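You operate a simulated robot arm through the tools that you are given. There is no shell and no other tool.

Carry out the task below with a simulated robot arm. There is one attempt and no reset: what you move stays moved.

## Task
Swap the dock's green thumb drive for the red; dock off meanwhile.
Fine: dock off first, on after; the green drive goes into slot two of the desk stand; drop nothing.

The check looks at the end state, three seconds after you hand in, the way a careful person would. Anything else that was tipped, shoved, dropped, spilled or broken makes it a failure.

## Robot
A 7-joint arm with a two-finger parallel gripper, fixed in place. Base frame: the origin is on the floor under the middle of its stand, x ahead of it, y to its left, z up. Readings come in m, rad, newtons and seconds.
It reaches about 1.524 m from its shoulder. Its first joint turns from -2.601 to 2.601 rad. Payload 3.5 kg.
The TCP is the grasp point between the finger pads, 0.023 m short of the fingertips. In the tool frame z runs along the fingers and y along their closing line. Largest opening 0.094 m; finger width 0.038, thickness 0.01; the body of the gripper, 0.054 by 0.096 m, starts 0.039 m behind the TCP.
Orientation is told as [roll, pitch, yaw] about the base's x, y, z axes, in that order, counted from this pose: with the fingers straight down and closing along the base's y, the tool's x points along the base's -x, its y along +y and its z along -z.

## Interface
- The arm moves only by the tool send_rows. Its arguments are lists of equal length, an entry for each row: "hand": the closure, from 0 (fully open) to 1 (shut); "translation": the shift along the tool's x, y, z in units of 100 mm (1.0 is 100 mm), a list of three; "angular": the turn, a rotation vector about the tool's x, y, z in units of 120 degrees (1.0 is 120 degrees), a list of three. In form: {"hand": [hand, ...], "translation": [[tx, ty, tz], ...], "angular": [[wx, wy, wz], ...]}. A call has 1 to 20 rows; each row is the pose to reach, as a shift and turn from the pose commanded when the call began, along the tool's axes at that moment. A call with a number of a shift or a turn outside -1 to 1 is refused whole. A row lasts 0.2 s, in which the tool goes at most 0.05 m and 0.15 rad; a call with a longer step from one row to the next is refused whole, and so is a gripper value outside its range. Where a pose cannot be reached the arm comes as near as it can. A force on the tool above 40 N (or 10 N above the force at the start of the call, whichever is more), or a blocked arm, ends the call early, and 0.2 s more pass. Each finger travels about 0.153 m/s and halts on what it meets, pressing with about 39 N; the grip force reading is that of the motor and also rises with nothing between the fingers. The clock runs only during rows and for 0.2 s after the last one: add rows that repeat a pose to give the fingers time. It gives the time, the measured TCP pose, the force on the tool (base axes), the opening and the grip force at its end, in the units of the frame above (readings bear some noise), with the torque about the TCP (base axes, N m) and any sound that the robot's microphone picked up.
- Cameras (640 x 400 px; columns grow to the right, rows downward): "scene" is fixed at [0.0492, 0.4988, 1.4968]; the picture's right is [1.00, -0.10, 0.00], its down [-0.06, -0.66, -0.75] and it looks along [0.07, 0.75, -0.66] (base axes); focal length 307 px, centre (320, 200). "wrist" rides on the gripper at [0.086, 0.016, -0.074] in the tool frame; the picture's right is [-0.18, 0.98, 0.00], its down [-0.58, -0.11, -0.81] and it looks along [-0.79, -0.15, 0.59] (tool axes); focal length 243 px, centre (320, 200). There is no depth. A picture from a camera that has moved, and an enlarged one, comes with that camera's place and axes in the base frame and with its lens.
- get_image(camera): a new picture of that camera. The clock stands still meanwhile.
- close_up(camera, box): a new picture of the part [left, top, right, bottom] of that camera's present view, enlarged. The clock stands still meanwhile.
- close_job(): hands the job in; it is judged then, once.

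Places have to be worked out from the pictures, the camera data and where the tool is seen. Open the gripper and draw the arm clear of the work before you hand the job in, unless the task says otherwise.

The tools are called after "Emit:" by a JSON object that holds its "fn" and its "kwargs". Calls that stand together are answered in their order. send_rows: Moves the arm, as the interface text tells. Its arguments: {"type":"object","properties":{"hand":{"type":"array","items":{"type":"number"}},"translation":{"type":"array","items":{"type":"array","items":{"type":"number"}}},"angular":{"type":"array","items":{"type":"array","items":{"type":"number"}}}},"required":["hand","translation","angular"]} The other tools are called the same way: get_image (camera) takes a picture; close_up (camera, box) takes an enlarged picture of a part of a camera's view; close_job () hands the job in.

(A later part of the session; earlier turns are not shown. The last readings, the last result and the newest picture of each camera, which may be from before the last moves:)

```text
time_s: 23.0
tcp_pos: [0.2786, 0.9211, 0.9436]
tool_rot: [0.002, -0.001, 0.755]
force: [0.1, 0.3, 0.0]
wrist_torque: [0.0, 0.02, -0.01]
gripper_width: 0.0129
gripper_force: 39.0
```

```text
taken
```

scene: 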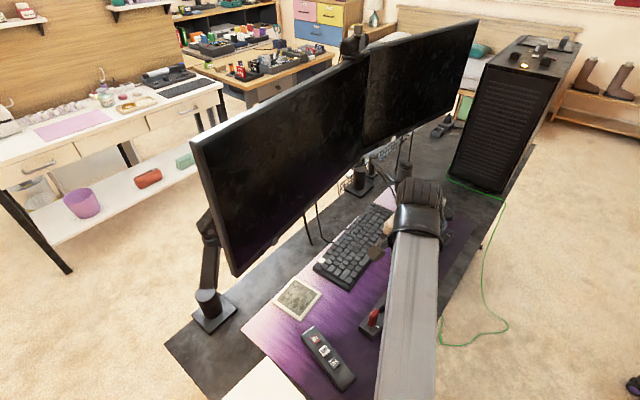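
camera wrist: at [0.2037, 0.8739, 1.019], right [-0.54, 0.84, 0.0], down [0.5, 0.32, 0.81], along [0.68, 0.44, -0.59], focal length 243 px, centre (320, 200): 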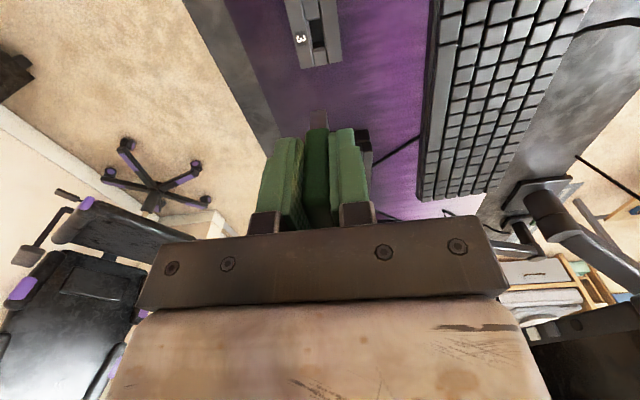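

The stand now appears at the top of the wrist view. I'll back up another 9 cm so slots 1 to 3 and the red drive are all in view.

Emit:
{"fn": "send_rows", "kwargs": {"hand": [1, 1, 1, 1, 1], "translation": [[0.25, -0.04, 0], [0.5, -0.08, 0], [0.75, -0.12, 0], [0.95, -0.15, 0], [0.95, -0.15, 0]], "angular": [[0, 0, 0], [0, 0, 0], [0, 0, 0], [0, 0, 0], [0, 0, 0]]}}

Emit:
{"fn": "get_image", "kwargs": {"camera": "wrist"}}

Emit:
{"fn": "close_up", "kwargs": {"camera": "wrist", "box": [270, 0, 400, 140]}}

Emit:
{"fn": "get_image", "kwargs": {"camera": "scene"}}

```text
time_s: 24.2
tcp_pos: [0.2182, 0.8427, 0.9449]
tool_rot: [0.005, 0.0, 0.755]
force: [0.3, 0.1, -0.2]
wrist_torque: [-0.01, 0.03, -0.02]
gripper_width: 0.0128
gripper_force: 39.1
```

```text
taken
camera wrist: at [0.1438, 0.7962, 1.0192], right [-0.54, 0.84, 0.0], down [0.5, 0.32, 0.81], along [0.68, 0.44, -0.59], focal length 243 px, centre (320, 200)
```

wrist: 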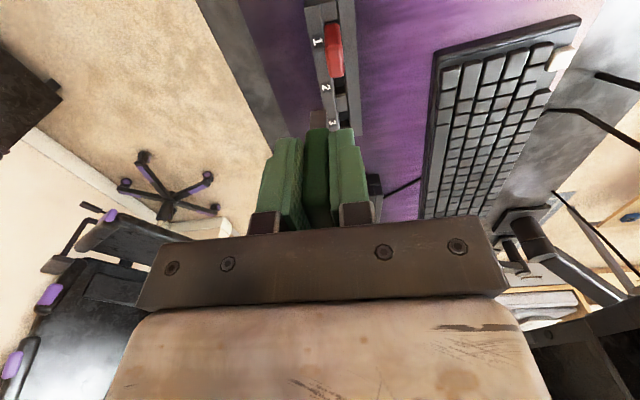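

```text
2.86 times, centred on (335, 70) of wrist
camera zoom: at [0.1438, 0.7962, 1.0192], right [-0.54, 0.84, 0.0], down [0.5, 0.32, 0.81], along [0.68, 0.44, -0.59], focal length 693 px, centre (277, 571)
```

zoom: 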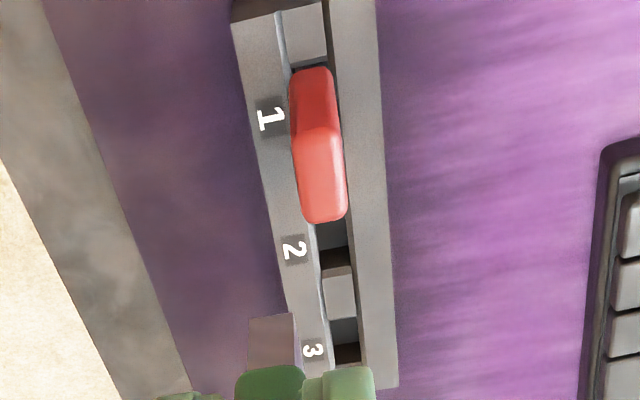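

```text
taken
```

scene: 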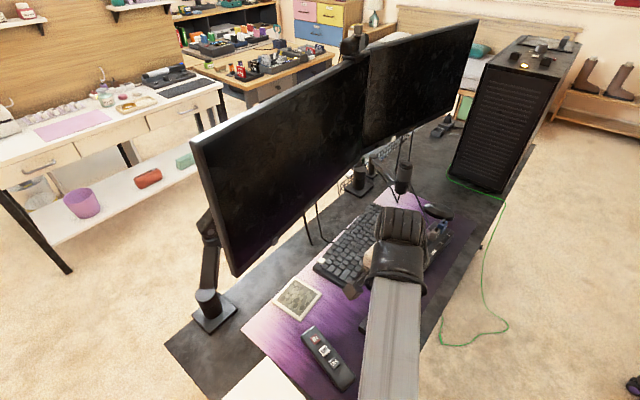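

The stand is clear: red drive in slot 1, slots 2 and 3 open. I'll take higher zooms to measure the slot pitch and the red drive's position accurately.

Emit:
{"fn": "close_up", "kwargs": {"camera": "wrist", "box": [305, 0, 365, 80]}}

Emit:
{"fn": "close_up", "kwargs": {"camera": "wrist", "box": [310, 70, 370, 130]}}

```text
5.00 times, centred on (335, 40) of wrist
camera zoom: at [0.1438, 0.7962, 1.0192], right [-0.54, 0.84, 0.0], down [0.5, 0.32, 0.81], along [0.68, 0.44, -0.59], focal length 1213 px, centre (245, 1000)
```

zoom: 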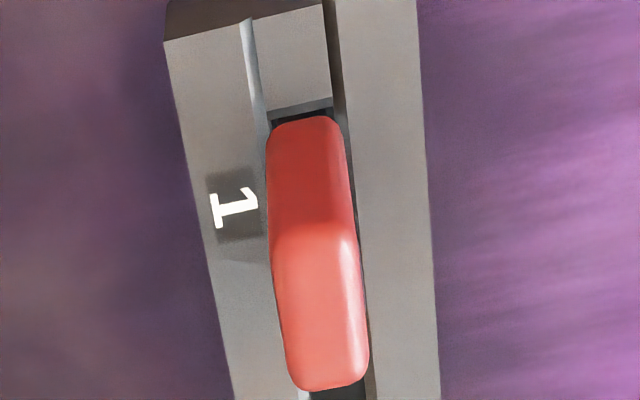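

```text
6.67 times, centred on (340, 100) of wrist
camera zoom: at [0.1438, 0.7962, 1.0192], right [-0.54, 0.84, 0.0], down [0.5, 0.32, 0.81], along [0.68, 0.44, -0.59], focal length 1618 px, centre (187, 867)
```

zoom: 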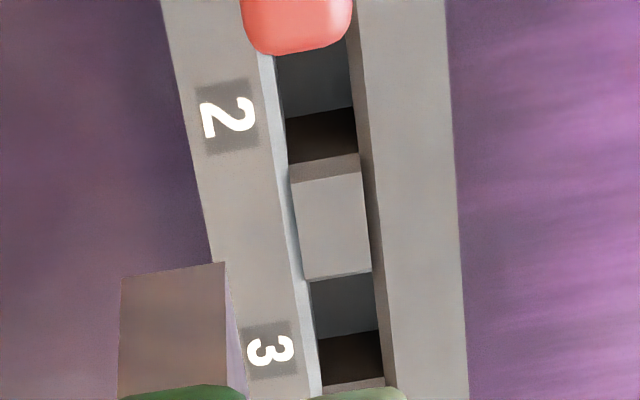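

Measurements, with the stand top at z≈0.767:
- Slot pitch: about 45 mm.
- Slot 2 centre: about (0.248, 0.888).
- Held drive: body bottom about 30 mm below TCP, plug end about 53 mm below.

I'll move over slot 2 at a safe height and check the alignment.

Emit:
{"fn": "send_rows", "kwargs": {"hand": [1, 1, 1, 1, 1], "translation": [[-0.24, 0.06, 0.0], [-0.484, 0.114, 0.0], [-0.484, 0.114, 0.2], [-0.484, 0.114, 0.4], [-0.484, 0.114, 0.4]], "angular": [[0, 0, -0.001], [0, 0, -0.002], [0, 0, -0.002], [0, 0, -0.002], [0, 0, -0.002]]}}

Emit:
{"fn": "get_image", "kwargs": {"camera": "wrist"}}

Emit:
{"fn": "close_up", "kwargs": {"camera": "wrist", "box": [260, 0, 380, 140]}}

Emit:
{"fn": "close_up", "kwargs": {"camera": "scene", "box": [300, 220, 460, 340]}}

```text
time_s: 25.4
tcp_pos: [0.2458, 0.8853, 0.9041]
tool_rot: [0.005, 0.0, 0.76]
force: [-0.1, -0.4, -0.8]
wrist_torque: [0.02, 0.0, -0.03]
gripper_width: 0.013
gripper_force: 38.7
```

```text
taken
camera wrist: at [0.1714, 0.8376, 0.9793], right [-0.54, 0.84, 0.0], down [0.5, 0.32, 0.81], along [0.68, 0.44, -0.59], focal length 243 px, centre (320, 200)
```

wrist: 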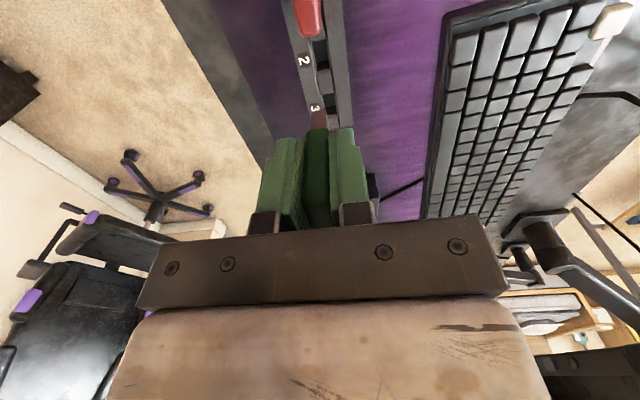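

```text
2.86 times, centred on (320, 70) of wrist
camera zoom: at [0.1714, 0.8376, 0.9793], right [-0.54, 0.84, 0.0], down [0.5, 0.32, 0.81], along [0.68, 0.44, -0.59], focal length 693 px, centre (320, 571)
```

zoom: 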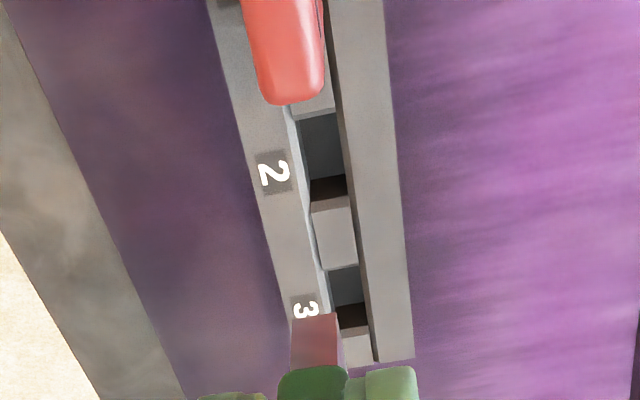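

```text
3.33 times, centred on (380, 280) of scene
camera zoom: at [0.0492, 0.4988, 1.4968], right [1.0, -0.1, 0.0], down [-0.06, -0.66, -0.75], along [0.07, 0.75, -0.66], focal length 1022 px, centre (120, -67)
```

zoom: 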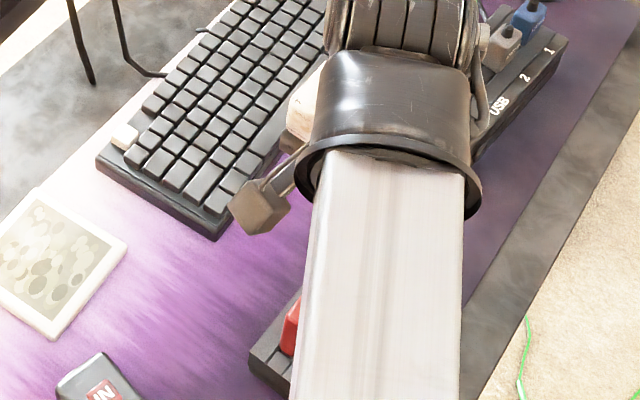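

Slot 2 is fully visible now. Fresh triangulation gives the stand top at z≈0.766 and slot 2 centre at (0.2477, 0.8885), which matches my target. I'll zoom for fine lateral alignment of plug and slot.

Emit:
{"fn": "close_up", "kwargs": {"camera": "wrist", "box": [300, 30, 350, 80]}}

Emit:
{"fn": "close_up", "kwargs": {"camera": "wrist", "box": [290, 90, 350, 150]}}

```text
8.00 times, centred on (325, 55) of wrist
camera zoom: at [0.1714, 0.8376, 0.9793], right [-0.54, 0.84, 0.0], down [0.5, 0.32, 0.81], along [0.68, 0.44, -0.59], focal length 1941 px, centre (280, 1360)
```

zoom: 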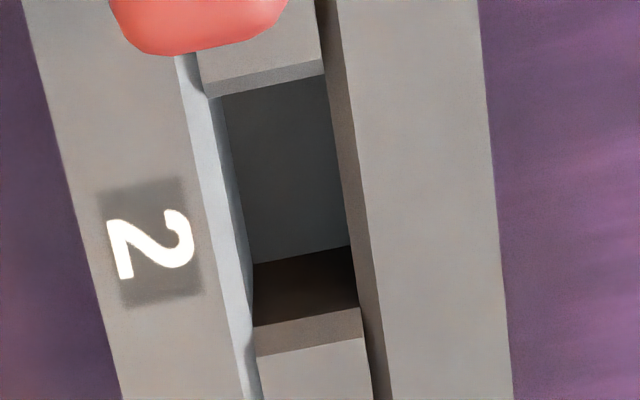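

```text
6.67 times, centred on (320, 120) of wrist
camera zoom: at [0.1714, 0.8376, 0.9793], right [-0.54, 0.84, 0.0], down [0.5, 0.32, 0.81], along [0.68, 0.44, -0.59], focal length 1618 px, centre (320, 733)
```

zoom: 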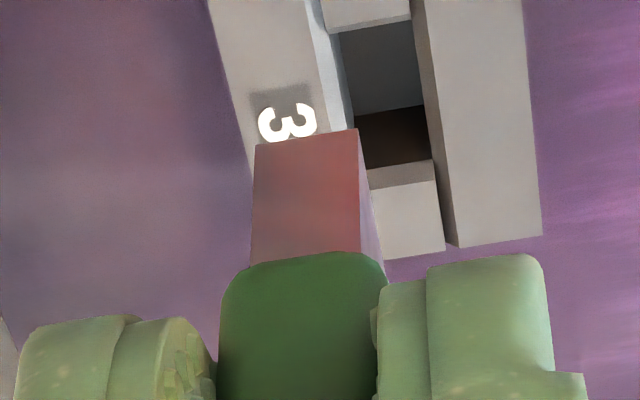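

Plug (about 9 × 18 mm) and slot (about 11.6 × 22.8 mm, chamfered) are aligned within about 0.5 mm. The slot floor is at about 0.750, so seating should be at TCP z≈0.802. I'll descend to just above slot entry and recheck.

Emit:
{"fn": "send_rows", "kwargs": {"hand": [1, 1, 1, 1, 1, 1], "translation": [[0, 0, 0.2], [0, 0, 0.4], [0, 0, 0.6], [0, 0, 0.75], [0, 0, 0.83], [0, 0, 0.83]], "angular": [[0, 0, 0], [0, 0, 0], [0, 0, 0], [0, 0, 0], [0, 0, 0], [0, 0, 0]]}}

Emit:
{"fn": "get_image", "kwargs": {"camera": "wrist"}}

Emit:
{"fn": "close_up", "kwargs": {"camera": "wrist", "box": [260, 50, 380, 150]}}

```text
time_s: 26.8
tcp_pos: [0.2457, 0.884, 0.8199]
tool_rot: [0.005, 0.0, 0.759]
force: [-0.3, -0.5, -0.5]
wrist_torque: [0.02, 0.02, 0.02]
gripper_width: 0.0128
gripper_force: 39.3
```

```text
taken
camera wrist: at [0.1715, 0.8378, 0.8954], right [-0.54, 0.84, 0.0], down [0.5, 0.32, 0.81], along [0.68, 0.44, -0.59], focal length 243 px, centre (320, 200)
```

wrist: 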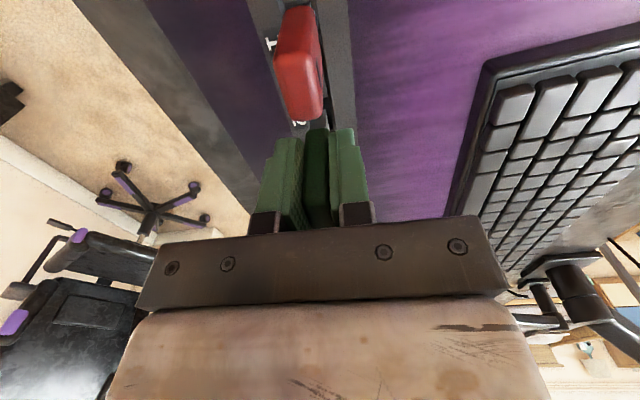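

```text
4.00 times, centred on (320, 100) of wrist
camera zoom: at [0.1715, 0.8378, 0.8954], right [-0.54, 0.84, 0.0], down [0.5, 0.32, 0.81], along [0.68, 0.44, -0.59], focal length 970 px, centre (320, 600)
```

zoom: 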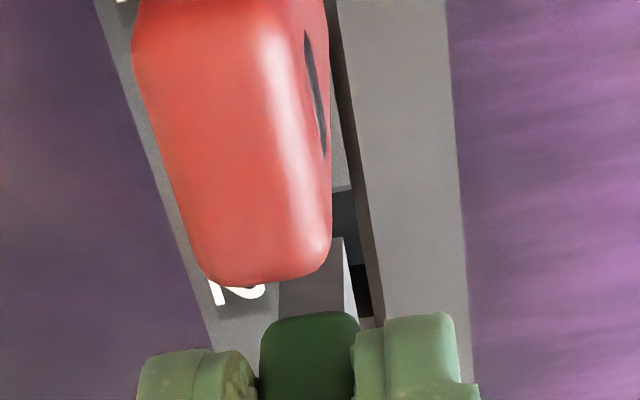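

Near-zero force so far, and the plug end is about 4 mm above slot entry. I'll go down 12 mm in 2 mm steps and check the force.

Emit:
{"fn": "send_rows", "kwargs": {"hand": [1, 1, 1, 1, 1, 1, 1], "translation": [[0, 0, 0.02], [0, 0, 0.04], [0, 0, 0.06], [0, 0, 0.08], [0, 0, 0.1], [0, 0, 0.12], [0, 0, 0.12]], "angular": [[0, 0, 0], [0, 0, 0], [0, 0, 0], [0, 0, 0], [0, 0, 0], [0, 0, 0], [0, 0, 0]]}}

Emit:
{"fn": "close_up", "kwargs": {"camera": "wrist", "box": [260, 50, 380, 150]}}

```text
time_s: 28.4
tcp_pos: [0.2466, 0.8855, 0.8091]
tool_rot: [0.005, 0.0, 0.76]
force: [0.3, -0.4, 0.1]
wrist_torque: [0.02, 0.0, 0.0]
gripper_width: 0.013
gripper_force: 38.9
```

```text
4.00 times, centred on (320, 100) of wrist
camera zoom: at [0.1719, 0.838, 0.8836], right [-0.54, 0.84, 0.0], down [0.5, 0.32, 0.81], along [0.68, 0.44, -0.59], focal length 970 px, centre (320, 600)
```

zoom: 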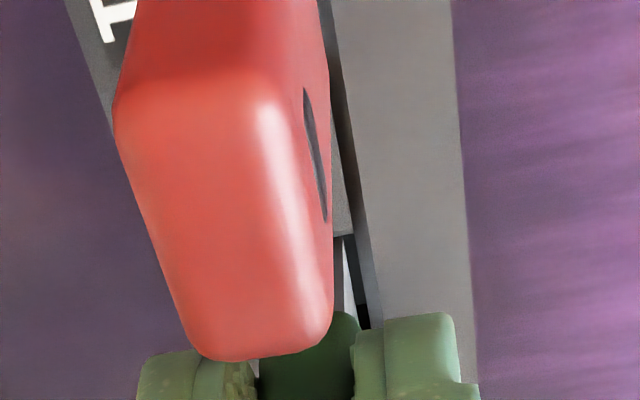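

No resistance with the plug inside the slot by estimate. I'll continue in 1 mm steps toward seating at about 0.801.

Emit:
{"fn": "send_rows", "kwargs": {"hand": [1, 1, 1, 1, 1, 1, 1], "translation": [[0, 0, 0.015], [0, 0, 0.03], [0, 0, 0.045], [0, 0, 0.055], [0, 0, 0.065], [0, 0, 0.075], [0, 0, 0.075]], "angular": [[0, 0, 0], [0, 0, 0], [0, 0, 0], [0, 0, 0], [0, 0, 0], [0, 0, 0], [0, 0, 0]]}}

Emit:
{"fn": "close_up", "kwargs": {"camera": "wrist", "box": [260, 50, 380, 150]}}

```text
time_s: 30.0
tcp_pos: [0.2462, 0.8855, 0.8005]
tool_rot: [0.005, 0.001, 0.758]
force: [0.3, -0.8, -1.4]
wrist_torque: [-0.03, 0.01, -0.02]
gripper_width: 0.0131
gripper_force: 39.1
```

```text
4.00 times, centred on (320, 100) of wrist
camera zoom: at [0.172, 0.8385, 0.8762], right [-0.54, 0.84, 0.0], down [0.5, 0.32, 0.81], along [0.68, 0.44, -0.59], focal length 970 px, centre (320, 600)
```

zoom: 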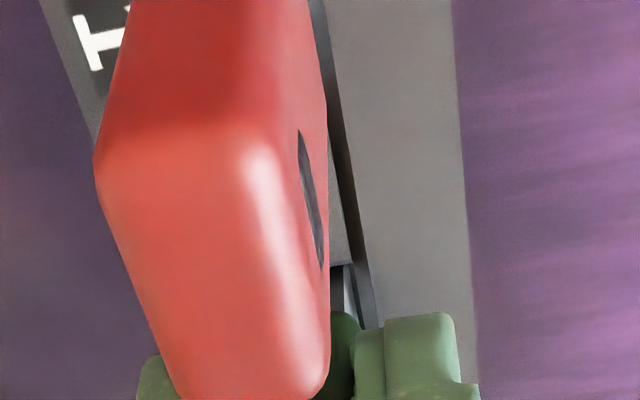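

Still no reaction at TCP z≈0.801. I'll step down 1 mm at a time until I feel the floor.

Emit:
{"fn": "send_rows", "kwargs": {"hand": [1, 1, 1, 1], "translation": [[0, 0, 0.01], [0, 0, 0.02], [0, 0, 0.03], [0, 0, 0.03]], "angular": [[0, 0, 0], [0, 0, 0], [0, 0, 0], [0, 0, 0]]}}

Emit:
{"fn": "get_image", "kwargs": {"camera": "wrist"}}

```text
time_s: 31.0
tcp_pos: [0.2465, 0.8841, 0.7983]
tool_rot: [0.005, 0.001, 0.76]
force: [-0.1, -0.2, -0.1]
wrist_torque: [0.01, 0.0, 0.0]
gripper_width: 0.013
gripper_force: 39.0
```

```text
taken
camera wrist: at [0.1722, 0.8386, 0.8729], right [-0.54, 0.84, 0.0], down [0.5, 0.32, 0.81], along [0.68, 0.44, -0.59], focal length 243 px, centre (320, 200)
```

wrist: 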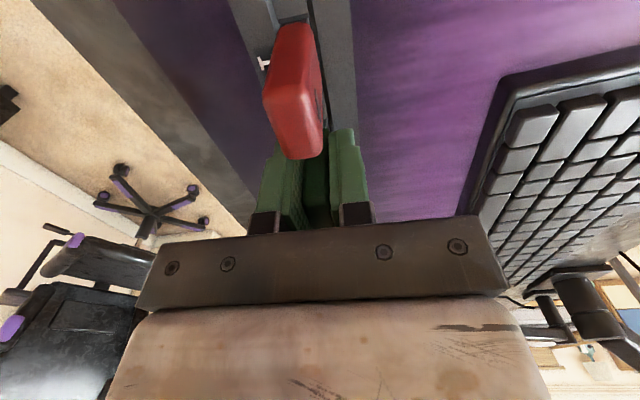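

No floor contact yet at 0.798. I'll continue gently, another 3 mm.

Emit:
{"fn": "send_rows", "kwargs": {"hand": [1, 1, 1, 1], "translation": [[0, 0, 0.01], [0, 0, 0.02], [0, 0, 0.03], [0, 0, 0.03]], "angular": [[0, 0, 0], [0, 0, 0], [0, 0, 0], [0, 0, 0]]}}

Emit:
{"fn": "close_up", "kwargs": {"camera": "wrist", "box": [250, 90, 390, 240]}}

```text
time_s: 32.0
tcp_pos: [0.2458, 0.8852, 0.7949]
tool_rot: [0.005, -0.002, 0.76]
force: [2.8, 0.6, 15.5]
wrist_torque: [0.05, -0.13, -0.01]
gripper_width: 0.0129
gripper_force: 38.7
```

```text
2.67 times, centred on (320, 165) of wrist
camera zoom: at [0.1715, 0.8385, 0.8708], right [-0.54, 0.84, 0.01], down [0.5, 0.32, 0.81], along [0.68, 0.44, -0.59], focal length 647 px, centre (320, 293)
```

zoom: 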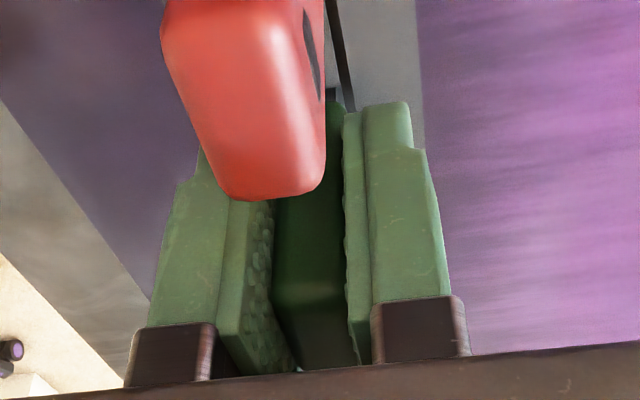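

The floor is felt at about 15 N upward, so the drive is seated in slot 2. I'll relieve the pressure by about 1 mm and then open the fingers.

Emit:
{"fn": "send_rows", "kwargs": {"hand": [1, 1, 0.8, 0.6, 0.5, 0.5, 0.5], "translation": [[0, 0, -0.008], [0, 0, -0.012], [0, 0, -0.012], [0, 0, -0.012], [0, 0, -0.012], [0, 0, -0.012], [0, 0, -0.012]], "angular": [[0, 0, 0], [0, 0, 0], [0, 0, 0], [0, 0, 0], [0, 0, 0], [0, 0, 0], [0, 0, 0]]}}

Emit:
{"fn": "close_up", "kwargs": {"camera": "wrist", "box": [230, 70, 410, 240]}}

```text
time_s: 33.6
tcp_pos: [0.2466, 0.8857, 0.797]
tool_rot: [0.005, 0.001, 0.76]
force: [-0.1, -1.0, 0.4]
wrist_torque: [-0.02, 0.02, 0.0]
gripper_width: 0.0471
gripper_force: 0.1
```

```text
2.35 times, centred on (320, 155) of wrist
camera zoom: at [0.1717, 0.8386, 0.8714], right [-0.54, 0.84, 0.0], down [0.5, 0.32, 0.81], along [0.68, 0.44, -0.59], focal length 571 px, centre (320, 306)
```

zoom: 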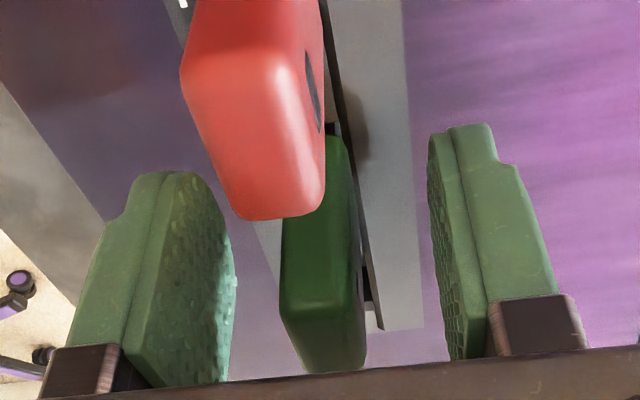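

Released: the green drive stands upright, in line with the red one. I'll raise straight up to clear and inspect.

Emit:
{"fn": "send_rows", "kwargs": {"hand": [0.5, 0.5, 0.5, 0.5, 0.5, 0.5], "translation": [[0, 0, -0.15], [0, 0, -0.35], [0, 0, -0.6], [0, 0, -0.85], [0, 0, -1.0], [0, 0, -1.0]], "angular": [[0, 0, 0], [0, 0, 0], [0, 0, 0], [0, 0, 0], [0, 0, 0], [0, 0, 0]]}}

Emit:
{"fn": "get_image", "kwargs": {"camera": "wrist"}}

Emit:
{"fn": "close_up", "kwargs": {"camera": "wrist", "box": [270, 0, 390, 140]}}

```text
time_s: 35.0
tcp_pos: [0.2467, 0.8844, 0.8979]
tool_rot: [0.003, 0.0, 0.759]
force: [0.6, -0.5, 0.0]
wrist_torque: [0.01, -0.02, -0.02]
gripper_width: 0.0471
gripper_force: 0.0
```

```text
taken
camera wrist: at [0.1734, 0.8367, 0.9726], right [-0.54, 0.84, 0.0], down [0.5, 0.32, 0.81], along [0.68, 0.44, -0.59], focal length 243 px, centre (320, 200)
```

wrist: 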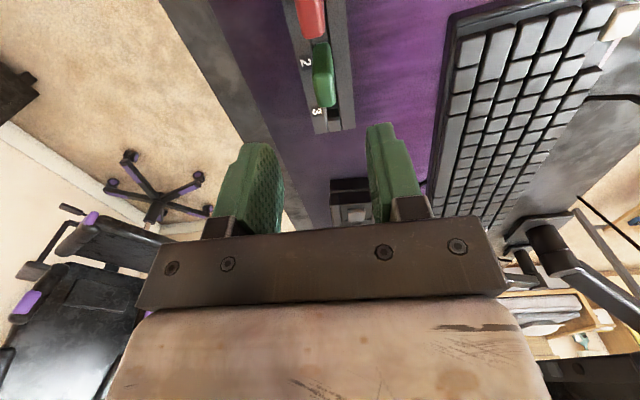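

```text
2.86 times, centred on (330, 70) of wrist
camera zoom: at [0.1734, 0.8367, 0.9726], right [-0.54, 0.84, 0.0], down [0.5, 0.32, 0.81], along [0.68, 0.44, -0.59], focal length 693 px, centre (291, 571)
```

zoom: 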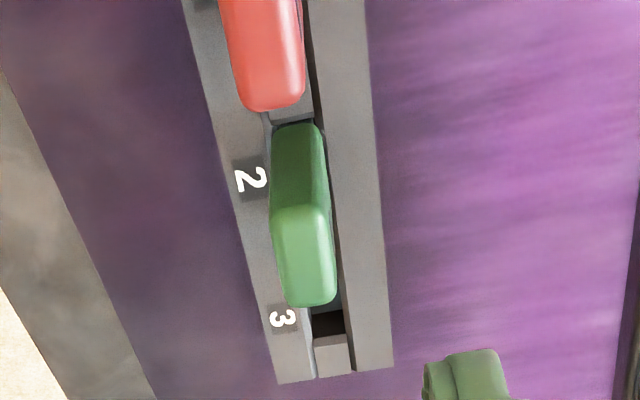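

Green is seated in slot 2. Next is the red drive in slot 1: I'll move back about 46 mm along the stand axis to hover over it.

Emit:
{"fn": "send_rows", "kwargs": {"hand": [0.5, 0.5, 0.5, 0.5], "translation": [[0.2, 0.01, 0], [0.4, 0.02, 0], [0.466, 0.022, 0], [0.466, 0.022, 0]], "angular": [[0, 0, 0], [0, 0, 0], [0, 0, 0], [0, 0, 0]]}}

Emit:
{"fn": "get_image", "kwargs": {"camera": "wrist"}}

Emit:
{"fn": "close_up", "kwargs": {"camera": "wrist", "box": [280, 0, 380, 120]}}

Emit:
{"fn": "get_image", "kwargs": {"camera": "scene"}}

```text
time_s: 36.0
tcp_pos: [0.2107, 0.8547, 0.897]
tool_rot: [0.006, 0.0, 0.758]
force: [0.5, 0.1, 0.5]
wrist_torque: [0.0, 0.0, 0.0]
gripper_width: 0.0471
gripper_force: 0.1
```

```text
taken
camera wrist: at [0.1371, 0.8068, 0.9718], right [-0.54, 0.84, 0.0], down [0.5, 0.32, 0.81], along [0.68, 0.44, -0.59], focal length 243 px, centre (320, 200)
```

wrist: 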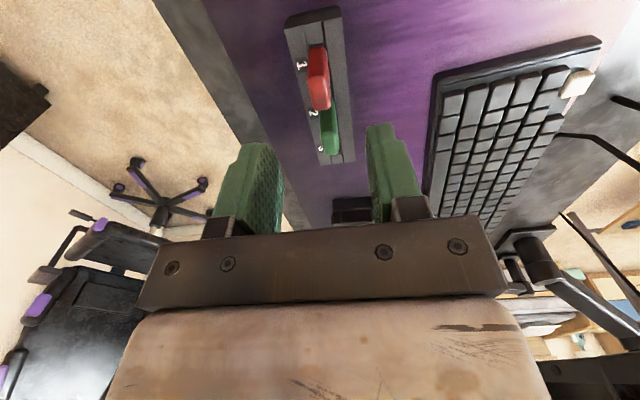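

```text
3.33 times, centred on (330, 60) of wrist
camera zoom: at [0.1371, 0.8068, 0.9718], right [-0.54, 0.84, 0.0], down [0.5, 0.32, 0.81], along [0.68, 0.44, -0.59], focal length 809 px, centre (287, 667)
```

zoom: 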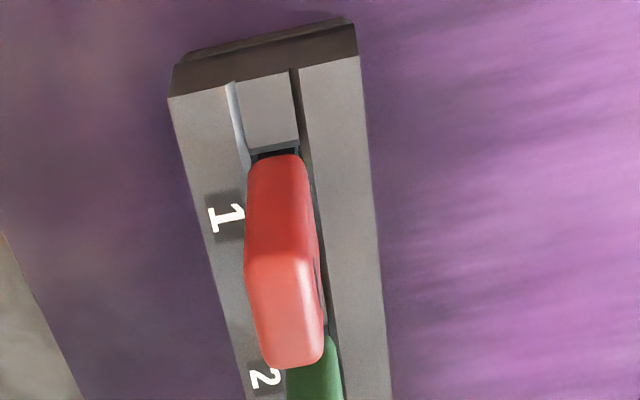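

```text
taken
```

scene: 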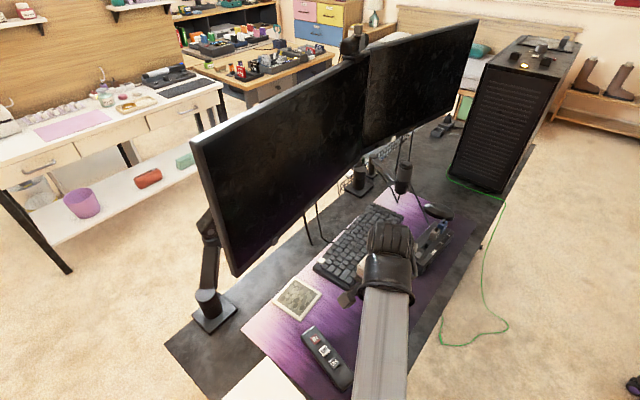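

The red drive sits exactly one pitch (45.6 mm) before green, so the equivalent grasp TCP is about (0.212, 0.8546, 0.797). I'll make a tiny correction and descend most of the way.

Emit:
{"fn": "send_rows", "kwargs": {"hand": [0.5, 0.5, 0.5, 0.5, 0.5, 0.5], "translation": [[-0.013, -0.01, 0.15], [-0.013, -0.01, 0.3], [-0.013, -0.01, 0.5], [-0.013, -0.01, 0.7], [-0.013, -0.01, 0.8], [-0.013, -0.01, 0.8]], "angular": [[0, 0, 0], [0, 0, 0], [0, 0, 0], [0, 0, 0], [0, 0, 0], [0, 0, 0]]}}

Emit:
{"fn": "get_image", "kwargs": {"camera": "wrist"}}

Emit:
{"fn": "close_up", "kwargs": {"camera": "wrist", "box": [230, 70, 410, 240]}}

```text
time_s: 37.4
tcp_pos: [0.2136, 0.8543, 0.8145]
tool_rot: [0.005, 0.0, 0.759]
force: [-1.0, -0.4, -0.6]
wrist_torque: [0.02, 0.01, 0.05]
gripper_width: 0.0468
gripper_force: 0.0
```

```text
taken
camera wrist: at [0.1383, 0.8072, 0.8902], right [-0.54, 0.84, 0.0], down [0.5, 0.32, 0.81], along [0.68, 0.44, -0.59], focal length 243 px, centre (320, 200)
```

wrist: 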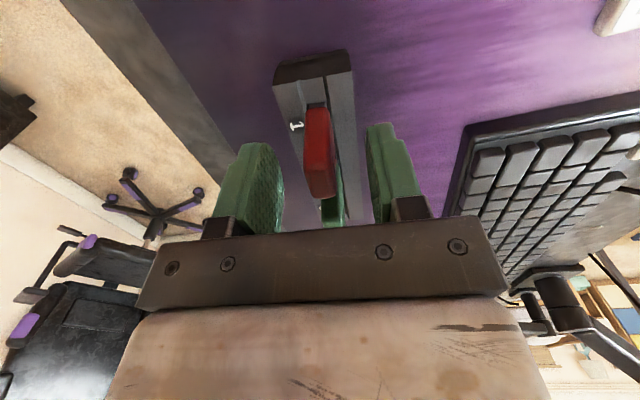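

```text
2.35 times, centred on (320, 155) of wrist
camera zoom: at [0.1383, 0.8072, 0.8902], right [-0.54, 0.84, 0.0], down [0.5, 0.32, 0.81], along [0.68, 0.44, -0.59], focal length 571 px, centre (320, 306)
```

zoom: 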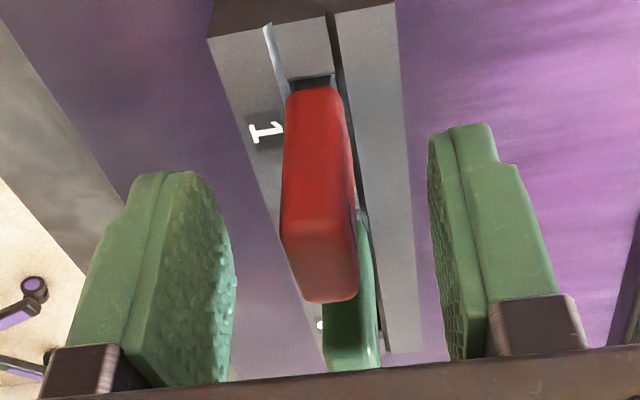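

Centred over red with both pads clear. I'll descend the last 19 mm, then close.

Emit:
{"fn": "send_rows", "kwargs": {"hand": [0.5, 0.5, 0.5, 0.5], "translation": [[0, 0, 0.07], [0, 0, 0.14], [0, 0, 0.188], [0, 0, 0.188]], "angular": [[0, 0, 0], [0, 0, 0], [0, 0, 0], [0, 0, 0]]}}

Emit:
{"fn": "close_up", "kwargs": {"camera": "wrist", "box": [230, 70, 410, 240]}}

```text
time_s: 38.4
tcp_pos: [0.2124, 0.8538, 0.7976]
tool_rot: [0.005, 0.0, 0.76]
force: [0.1, 0.1, -0.9]
wrist_torque: [0.0, -0.01, -0.03]
gripper_width: 0.0471
gripper_force: 0.1
```

```text
2.35 times, centred on (320, 155) of wrist
camera zoom: at [0.138, 0.8072, 0.872], right [-0.54, 0.84, 0.0], down [0.5, 0.32, 0.81], along [0.68, 0.44, -0.59], focal length 571 px, centre (320, 306)
```

zoom: 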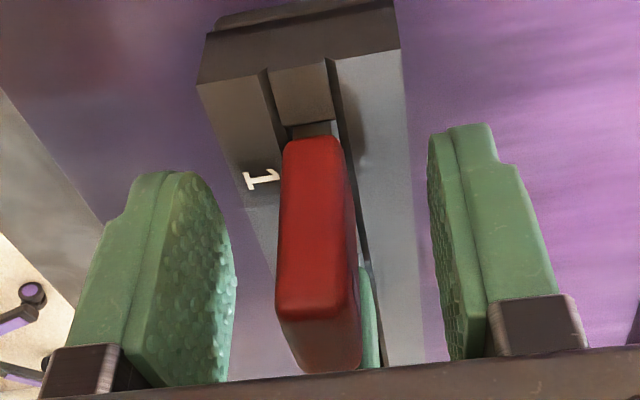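

The red drive is centred between the pads (mid column 312 against 313 expected). Closing the gripper.

Emit:
{"fn": "send_rows", "kwargs": {"hand": [0.65, 0.75, 0.85, 1, 1, 1], "translation": [[0, 0, 0], [0, 0, 0], [0, 0, 0], [0, 0, 0], [0, 0, 0], [0, 0, 0]], "angular": [[0, 0, 0], [0, 0, 0], [0, 0, 0], [0, 0, 0], [0, 0, 0], [0, 0, 0]]}}

Emit:
{"fn": "close_up", "kwargs": {"camera": "wrist", "box": [230, 70, 410, 240]}}

```text
time_s: 39.8
tcp_pos: [0.2119, 0.8551, 0.7974]
tool_rot: [0.006, 0.0, 0.758]
force: [0.0, 0.4, 0.6]
wrist_torque: [-0.01, 0.02, -0.03]
gripper_width: 0.0129
gripper_force: 39.0
```

```text
2.35 times, centred on (320, 155) of wrist
camera zoom: at [0.138, 0.8072, 0.8721], right [-0.54, 0.84, 0.0], down [0.5, 0.32, 0.81], along [0.68, 0.44, -0.59], focal length 571 px, centre (320, 306)
```

zoom: 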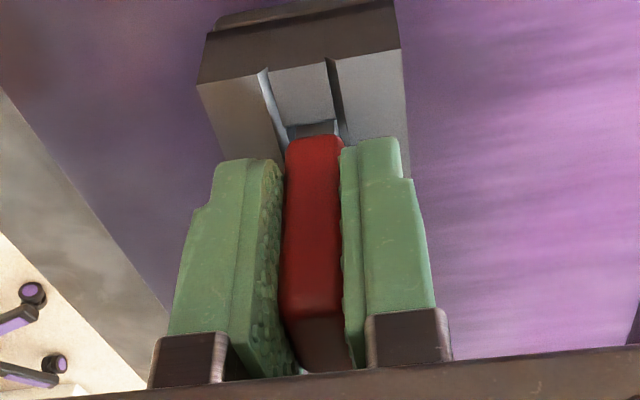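

Gripped at 12.9 mm. I'll lift straight up slowly, then higher.

Emit:
{"fn": "send_rows", "kwargs": {"hand": [1, 1, 1, 1, 1, 1, 1, 1, 1, 1], "translation": [[0, 0, -0.03], [0, 0, -0.06], [0, 0, -0.1], [0, 0, -0.15], [0, 0, -0.2], [0, 0, -0.25], [0, 0, -0.4], [0, 0, -0.7], [0, 0, -1.0], [0, 0, -1.0]], "angular": [[0, 0, 0], [0, 0, 0], [0, 0, 0], [0, 0, 0], [0, 0, 0], [0, 0, 0], [0, 0, 0], [0, 0, 0], [0, 0, 0], [0, 0, 0]]}}

Emit:
{"fn": "get_image", "kwargs": {"camera": "wrist"}}

Emit:
{"fn": "close_up", "kwargs": {"camera": "wrist", "box": [260, 0, 380, 140]}}

```text
time_s: 42.0
tcp_pos: [0.2109, 0.8556, 0.8968]
tool_rot: [0.004, 0.0, 0.759]
force: [-0.4, 0.0, -0.1]
wrist_torque: [0.04, -0.05, -0.01]
gripper_width: 0.013
gripper_force: 38.7
```

```text
taken
camera wrist: at [0.1365, 0.807, 0.9722], right [-0.54, 0.84, 0.0], down [0.5, 0.32, 0.81], along [0.68, 0.44, -0.59], focal length 243 px, centre (320, 200)
```

wrist: 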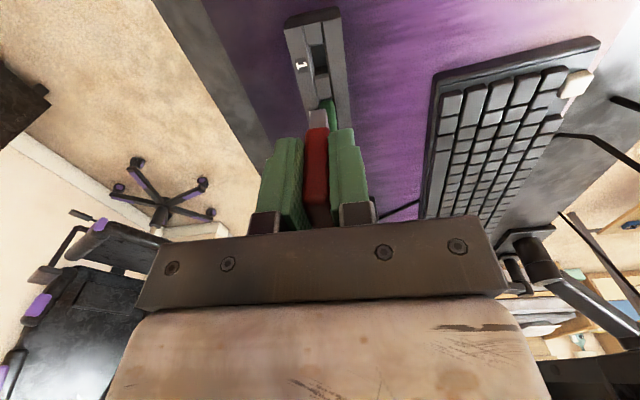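

```text
2.86 times, centred on (320, 70) of wrist
camera zoom: at [0.1365, 0.807, 0.9722], right [-0.54, 0.84, 0.0], down [0.5, 0.32, 0.81], along [0.68, 0.44, -0.59], focal length 693 px, centre (320, 571)
```

zoom: 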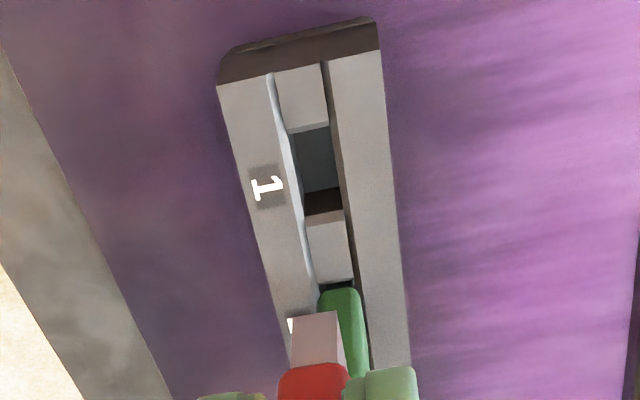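

Red is held in the same pose in the gripper as green was, and green is undisturbed. I'll raise it and carry it toward the dock.

Emit:
{"fn": "send_rows", "kwargs": {"hand": [1, 1, 1, 1, 1, 1], "translation": [[0, 0, -0.3], [0, 0, -0.5], [-0.3, 0, -0.5], [-0.65, 0, -0.5], [-0.98, 0.02, -0.5], [-0.98, 0.02, -0.5]], "angular": [[0, 0, 0], [0, 0, 0], [0, 0, 0.01], [0, 0, 0.02], [0, 0, 0.0315], [0, 0, 0.0315]]}}

Emit:
{"fn": "get_image", "kwargs": {"camera": "scene"}}

```text
time_s: 43.4
tcp_pos: [0.2825, 0.9242, 0.9484]
tool_rot: [0.005, -0.001, 0.695]
force: [0.2, 0.2, -0.2]
wrist_torque: [0.01, 0.0, -0.02]
gripper_width: 0.013
gripper_force: 38.7
```

```text
taken
```

scene: 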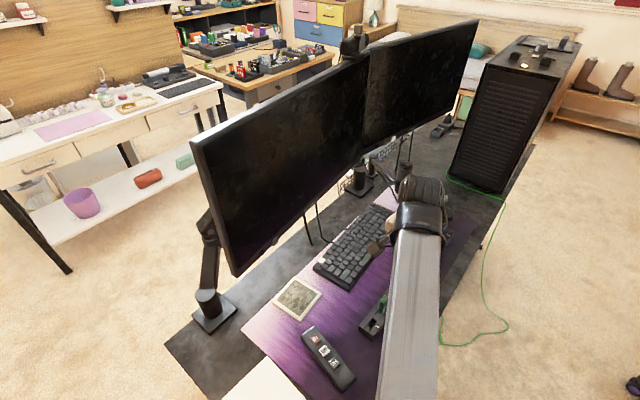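

Still holding steady. Continuing toward the dock.

Emit:
{"fn": "send_rows", "kwargs": {"hand": [1, 1, 1, 1, 1], "translation": [[-0.25, 0.02, 0], [-0.5, 0.05, 0], [-0.75, 0.07, 0], [-0.95, 0.09, 0], [-0.95, 0.09, 0]], "angular": [[0, 0, 0], [0, 0, 0], [0, 0, 0], [0, 0, 0], [0, 0, 0]]}}

Emit:
{"fn": "get_image", "kwargs": {"camera": "wrist"}}

Emit:
{"fn": "close_up", "kwargs": {"camera": "wrist", "box": [260, 30, 400, 160]}}

```text
time_s: 44.6
tcp_pos: [0.351, 0.993, 0.946]
tool_rot: [0.005, 0.001, 0.694]
force: [-0.2, -0.6, -0.8]
wrist_torque: [0.0, -0.02, -0.02]
gripper_width: 0.0127
gripper_force: 38.9
```

```text
taken
camera wrist: at [0.2741, 0.9504, 1.0218], right [-0.49, 0.87, 0.0], down [0.52, 0.29, 0.81], along [0.7, 0.4, -0.59], focal length 243 px, centre (320, 200)
```

wrist: 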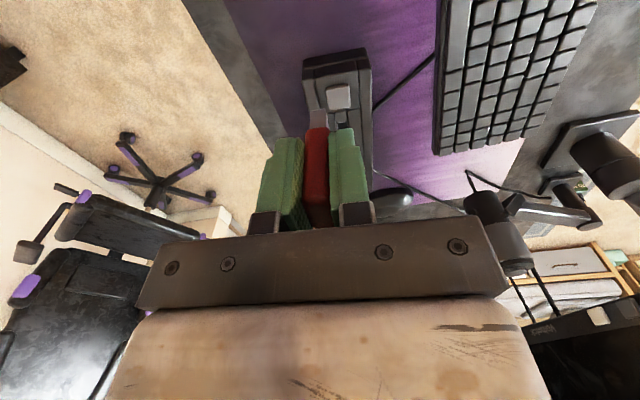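

```text
3.08 times, centred on (330, 95) of wrist
camera zoom: at [0.2741, 0.9504, 1.0218], right [-0.49, 0.87, 0.0], down [0.52, 0.29, 0.81], along [0.7, 0.4, -0.59], focal length 746 px, centre (289, 523)
```

zoom: 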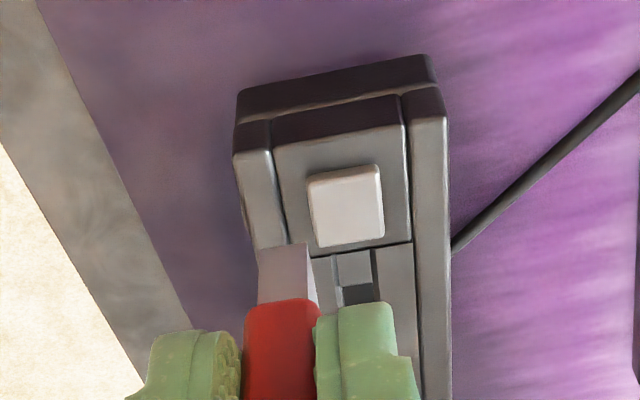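

The dock ahead is unchanged and still off. I'll move over the USB slot at the recorded extraction position, then view the slot.

Emit:
{"fn": "send_rows", "kwargs": {"hand": [1, 1, 1, 1, 1, 1], "translation": [[-0.3, 0.03, 0], [-0.6, 0.06, 0], [-0.968, 0.098, 0], [-0.968, 0.098, 0.2], [-0.968, 0.098, 0.4], [-0.968, 0.098, 0.4]], "angular": [[0, 0, 0.0002], [0, 0, 0.0003], [0, 0, 0.0005], [0, 0, 0.0005], [0, 0, 0.0005], [0, 0, 0.0005]]}}

Emit:
{"fn": "get_image", "kwargs": {"camera": "wrist"}}

Emit:
{"fn": "close_up", "kwargs": {"camera": "wrist", "box": [260, 30, 400, 160]}}

Emit:
{"fn": "close_up", "kwargs": {"camera": "wrist", "box": [290, 40, 350, 100]}}

```text
time_s: 46.0
tcp_pos: [0.4173, 1.061, 0.907]
tool_rot: [0.006, 0.0, 0.694]
force: [-0.3, -0.5, -0.2]
wrist_torque: [-0.01, 0.02, -0.03]
gripper_width: 0.0126
gripper_force: 39.5
```

```text
taken
camera wrist: at [0.3404, 1.0186, 0.9816], right [-0.49, 0.87, 0.0], down [0.52, 0.28, 0.81], along [0.7, 0.39, -0.59], focal length 243 px, centre (320, 200)
```

wrist: 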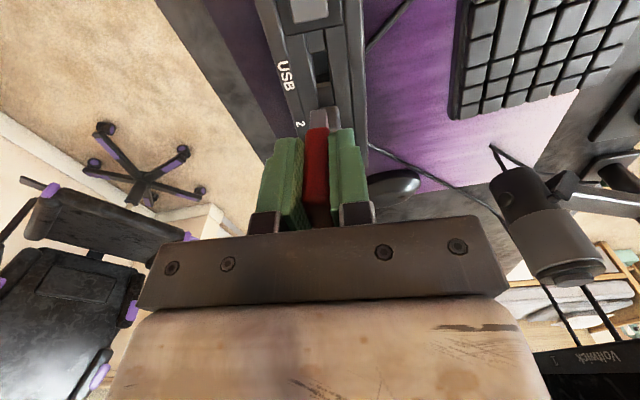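

```text
3.08 times, centred on (330, 95) of wrist
camera zoom: at [0.3404, 1.0186, 0.9816], right [-0.49, 0.87, 0.0], down [0.52, 0.28, 0.81], along [0.7, 0.39, -0.59], focal length 746 px, centre (289, 523)
```

zoom: 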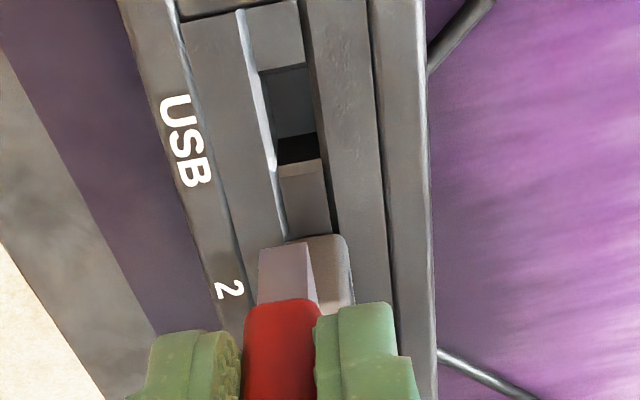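

```text
6.67 times, centred on (320, 70) of wrist
camera zoom: at [0.3404, 1.0186, 0.9816], right [-0.49, 0.87, 0.0], down [0.52, 0.28, 0.81], along [0.7, 0.39, -0.59], focal length 1618 px, centre (320, 1067)
```

zoom: 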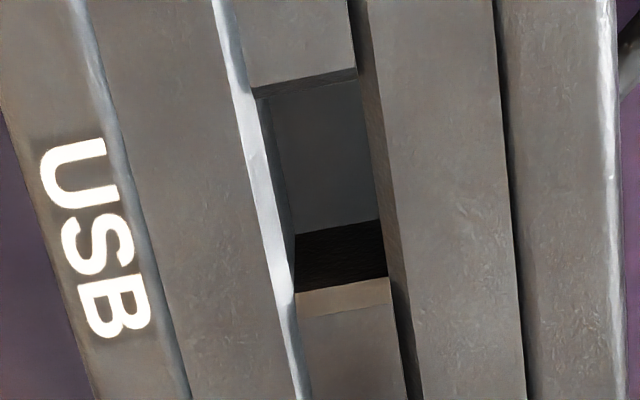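

The slot measured in this view gives centre (0.4225, 1.0653), meaning TCP ≈ (0.4188, 1.0625), matching the extraction pose. I'll make the 2 mm correction and descend to just above slot entry.

Emit:
{"fn": "send_rows", "kwargs": {"hand": [1, 1, 1, 1, 1, 1], "translation": [[-0.023, -0.003, 0.0], [-0.023, -0.003, 0.2], [-0.023, -0.003, 0.4], [-0.023, -0.003, 0.55], [-0.023, -0.003, 0.64], [-0.023, -0.003, 0.64]], "angular": [[0, 0, 0], [0, 0, 0], [0, 0, 0], [0, 0, 0], [0, 0, 0], [0, 0, 0]]}}

Emit:
{"fn": "close_up", "kwargs": {"camera": "wrist", "box": [250, 50, 390, 170]}}

```text
time_s: 47.4
tcp_pos: [0.4202, 1.062, 0.8443]
tool_rot: [0.005, 0.0, 0.693]
force: [0.3, -0.1, 0.4]
wrist_torque: [0.02, -0.02, -0.05]
gripper_width: 0.0127
gripper_force: 38.9
```

```text
3.33 times, centred on (320, 110) of wrist
camera zoom: at [0.3421, 1.0203, 0.9189], right [-0.49, 0.87, 0.0], down [0.52, 0.28, 0.81], along [0.7, 0.39, -0.59], focal length 809 px, centre (320, 500)
```

zoom: 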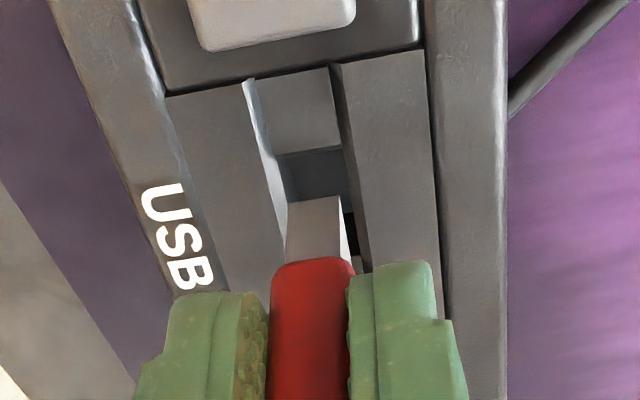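

The plug is lined up over the USB slot. I'll descend in 2 mm steps and check the force partway.

Emit:
{"fn": "send_rows", "kwargs": {"hand": [1, 1, 1, 1, 1, 1, 1, 1], "translation": [[0, 0, 0.025], [0, 0, 0.05], [0, 0, 0.075], [0, 0, 0.1], [0, 0, 0.125], [0, 0, 0.15], [0, 0, 0.17], [0, 0, 0.17]], "angular": [[0, 0, 0], [0, 0, 0], [0, 0, 0], [0, 0, 0], [0, 0, 0], [0, 0, 0], [0, 0, 0], [0, 0, 0]]}}

Emit:
{"fn": "close_up", "kwargs": {"camera": "wrist", "box": [250, 70, 390, 190]}}

```text
time_s: 49.2
tcp_pos: [0.4185, 1.0646, 0.8268]
tool_rot: [0.006, 0.001, 0.692]
force: [0.2, 1.2, -0.7]
wrist_torque: [0.0, 0.01, 0.03]
gripper_width: 0.0128
gripper_force: 39.3
```

```text
3.33 times, centred on (320, 130) of wrist
camera zoom: at [0.3423, 1.0211, 0.9021], right [-0.49, 0.87, 0.0], down [0.52, 0.28, 0.81], along [0.7, 0.39, -0.59], focal length 809 px, centre (320, 433)
```

zoom: 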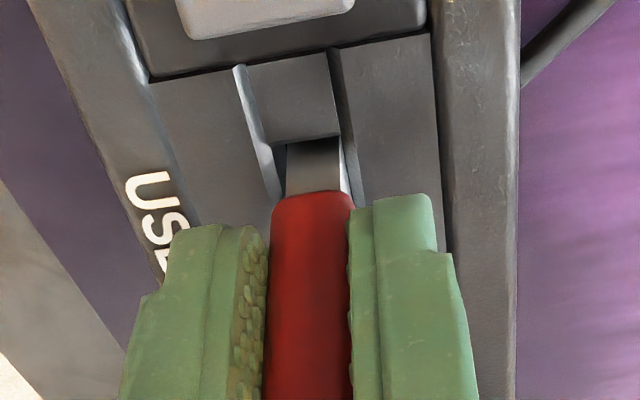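

The plug is entering the slot with no resistance, sitting about 0.5 mm to the right. I'll trim 0.6 mm left and continue down to the seating height.

Emit:
{"fn": "send_rows", "kwargs": {"hand": [1, 1, 1, 1, 1, 1, 1], "translation": [[0, -0.006, 0.0], [0, -0.006, 0.02], [0, -0.006, 0.04], [0, -0.006, 0.06], [0, -0.006, 0.075], [0, -0.006, 0.085], [0, -0.006, 0.085]], "angular": [[0, 0, 0], [0, 0, 0], [0, 0, 0], [0, 0, 0], [0, 0, 0], [0, 0, 0], [0, 0, 0]]}}

Emit:
{"fn": "close_up", "kwargs": {"camera": "wrist", "box": [250, 70, 390, 190]}}

```text
time_s: 50.8
tcp_pos: [0.4194, 1.0628, 0.8182]
tool_rot: [0.006, -0.001, 0.693]
force: [-0.2, 0.0, 9.0]
wrist_torque: [-0.01, -0.03, -0.02]
gripper_width: 0.013
gripper_force: 39.2
```

```text
3.33 times, centred on (320, 130) of wrist
camera zoom: at [0.3425, 1.0202, 0.8939], right [-0.49, 0.87, 0.0], down [0.52, 0.28, 0.81], along [0.7, 0.39, -0.59], focal length 809 px, centre (320, 433)
```

zoom: 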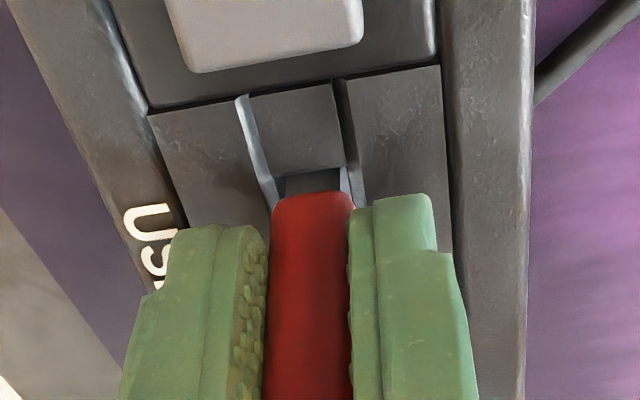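

Contact of 9 N upward at the same height where green was seated. I'll press 0.8 mm more to confirm it's bottomed out rather than partly inserted.

Emit:
{"fn": "send_rows", "kwargs": {"hand": [1, 1, 1], "translation": [[0, 0, 0.004], [0, 0, 0.008], [0, 0, 0.008]], "angular": [[0, 0, 0], [0, 0, 0], [0, 0, 0]]}}

Emit:
{"fn": "close_up", "kwargs": {"camera": "wrist", "box": [250, 70, 390, 190]}}

```text
time_s: 51.6
tcp_pos: [0.4204, 1.0616, 0.8189]
tool_rot: [0.005, -0.002, 0.693]
force: [2.5, 3.2, 23.2]
wrist_torque: [0.23, -0.2, -0.01]
gripper_width: 0.0129
gripper_force: 38.8
```

```text
3.33 times, centred on (320, 130) of wrist
camera zoom: at [0.3422, 1.0198, 0.8935], right [-0.49, 0.87, 0.01], down [0.52, 0.28, 0.81], along [0.7, 0.4, -0.59], focal length 809 px, centre (320, 433)
```

zoom: 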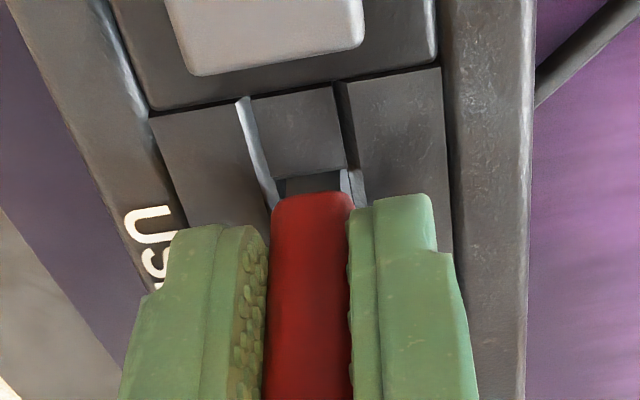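

Force climbs steeply to 23 N with no further travel, so red is fully seated. I'll relieve about 1.3 mm and open.

Emit:
{"fn": "send_rows", "kwargs": {"hand": [1, 1, 0.8, 0.6, 0.5, 0.5, 0.5], "translation": [[0, 0, -0.008], [0, 0, -0.014], [0, 0, -0.014], [0, 0, -0.014], [0, 0, -0.014], [0, 0, -0.014], [0, 0, -0.014]], "angular": [[0, 0, 0], [0, 0, 0], [0, 0, 0], [0, 0, 0], [0, 0, 0], [0, 0, 0], [0, 0, 0]]}}

Emit:
{"fn": "close_up", "kwargs": {"camera": "wrist", "box": [230, 70, 410, 240]}}

```text
time_s: 53.2
tcp_pos: [0.4206, 1.0607, 0.8189]
tool_rot: [0.005, 0.0, 0.692]
force: [-0.3, -0.7, 0.8]
wrist_torque: [-0.03, 0.0, 0.0]
gripper_width: 0.047
gripper_force: 0.1
```

```text
2.35 times, centred on (320, 155) of wrist
camera zoom: at [0.3426, 1.0195, 0.8933], right [-0.49, 0.87, 0.0], down [0.52, 0.28, 0.81], along [0.7, 0.39, -0.59], focal length 571 px, centre (320, 306)
```

zoom: 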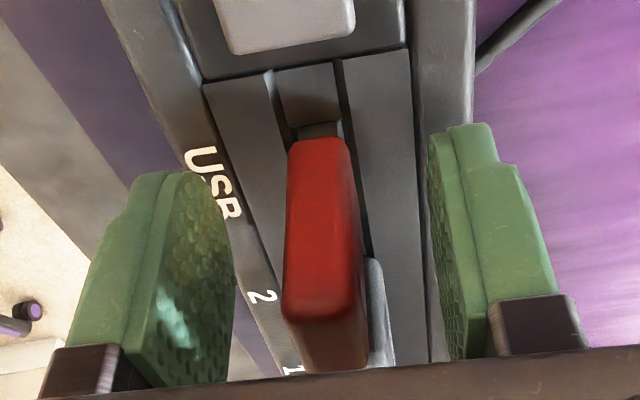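

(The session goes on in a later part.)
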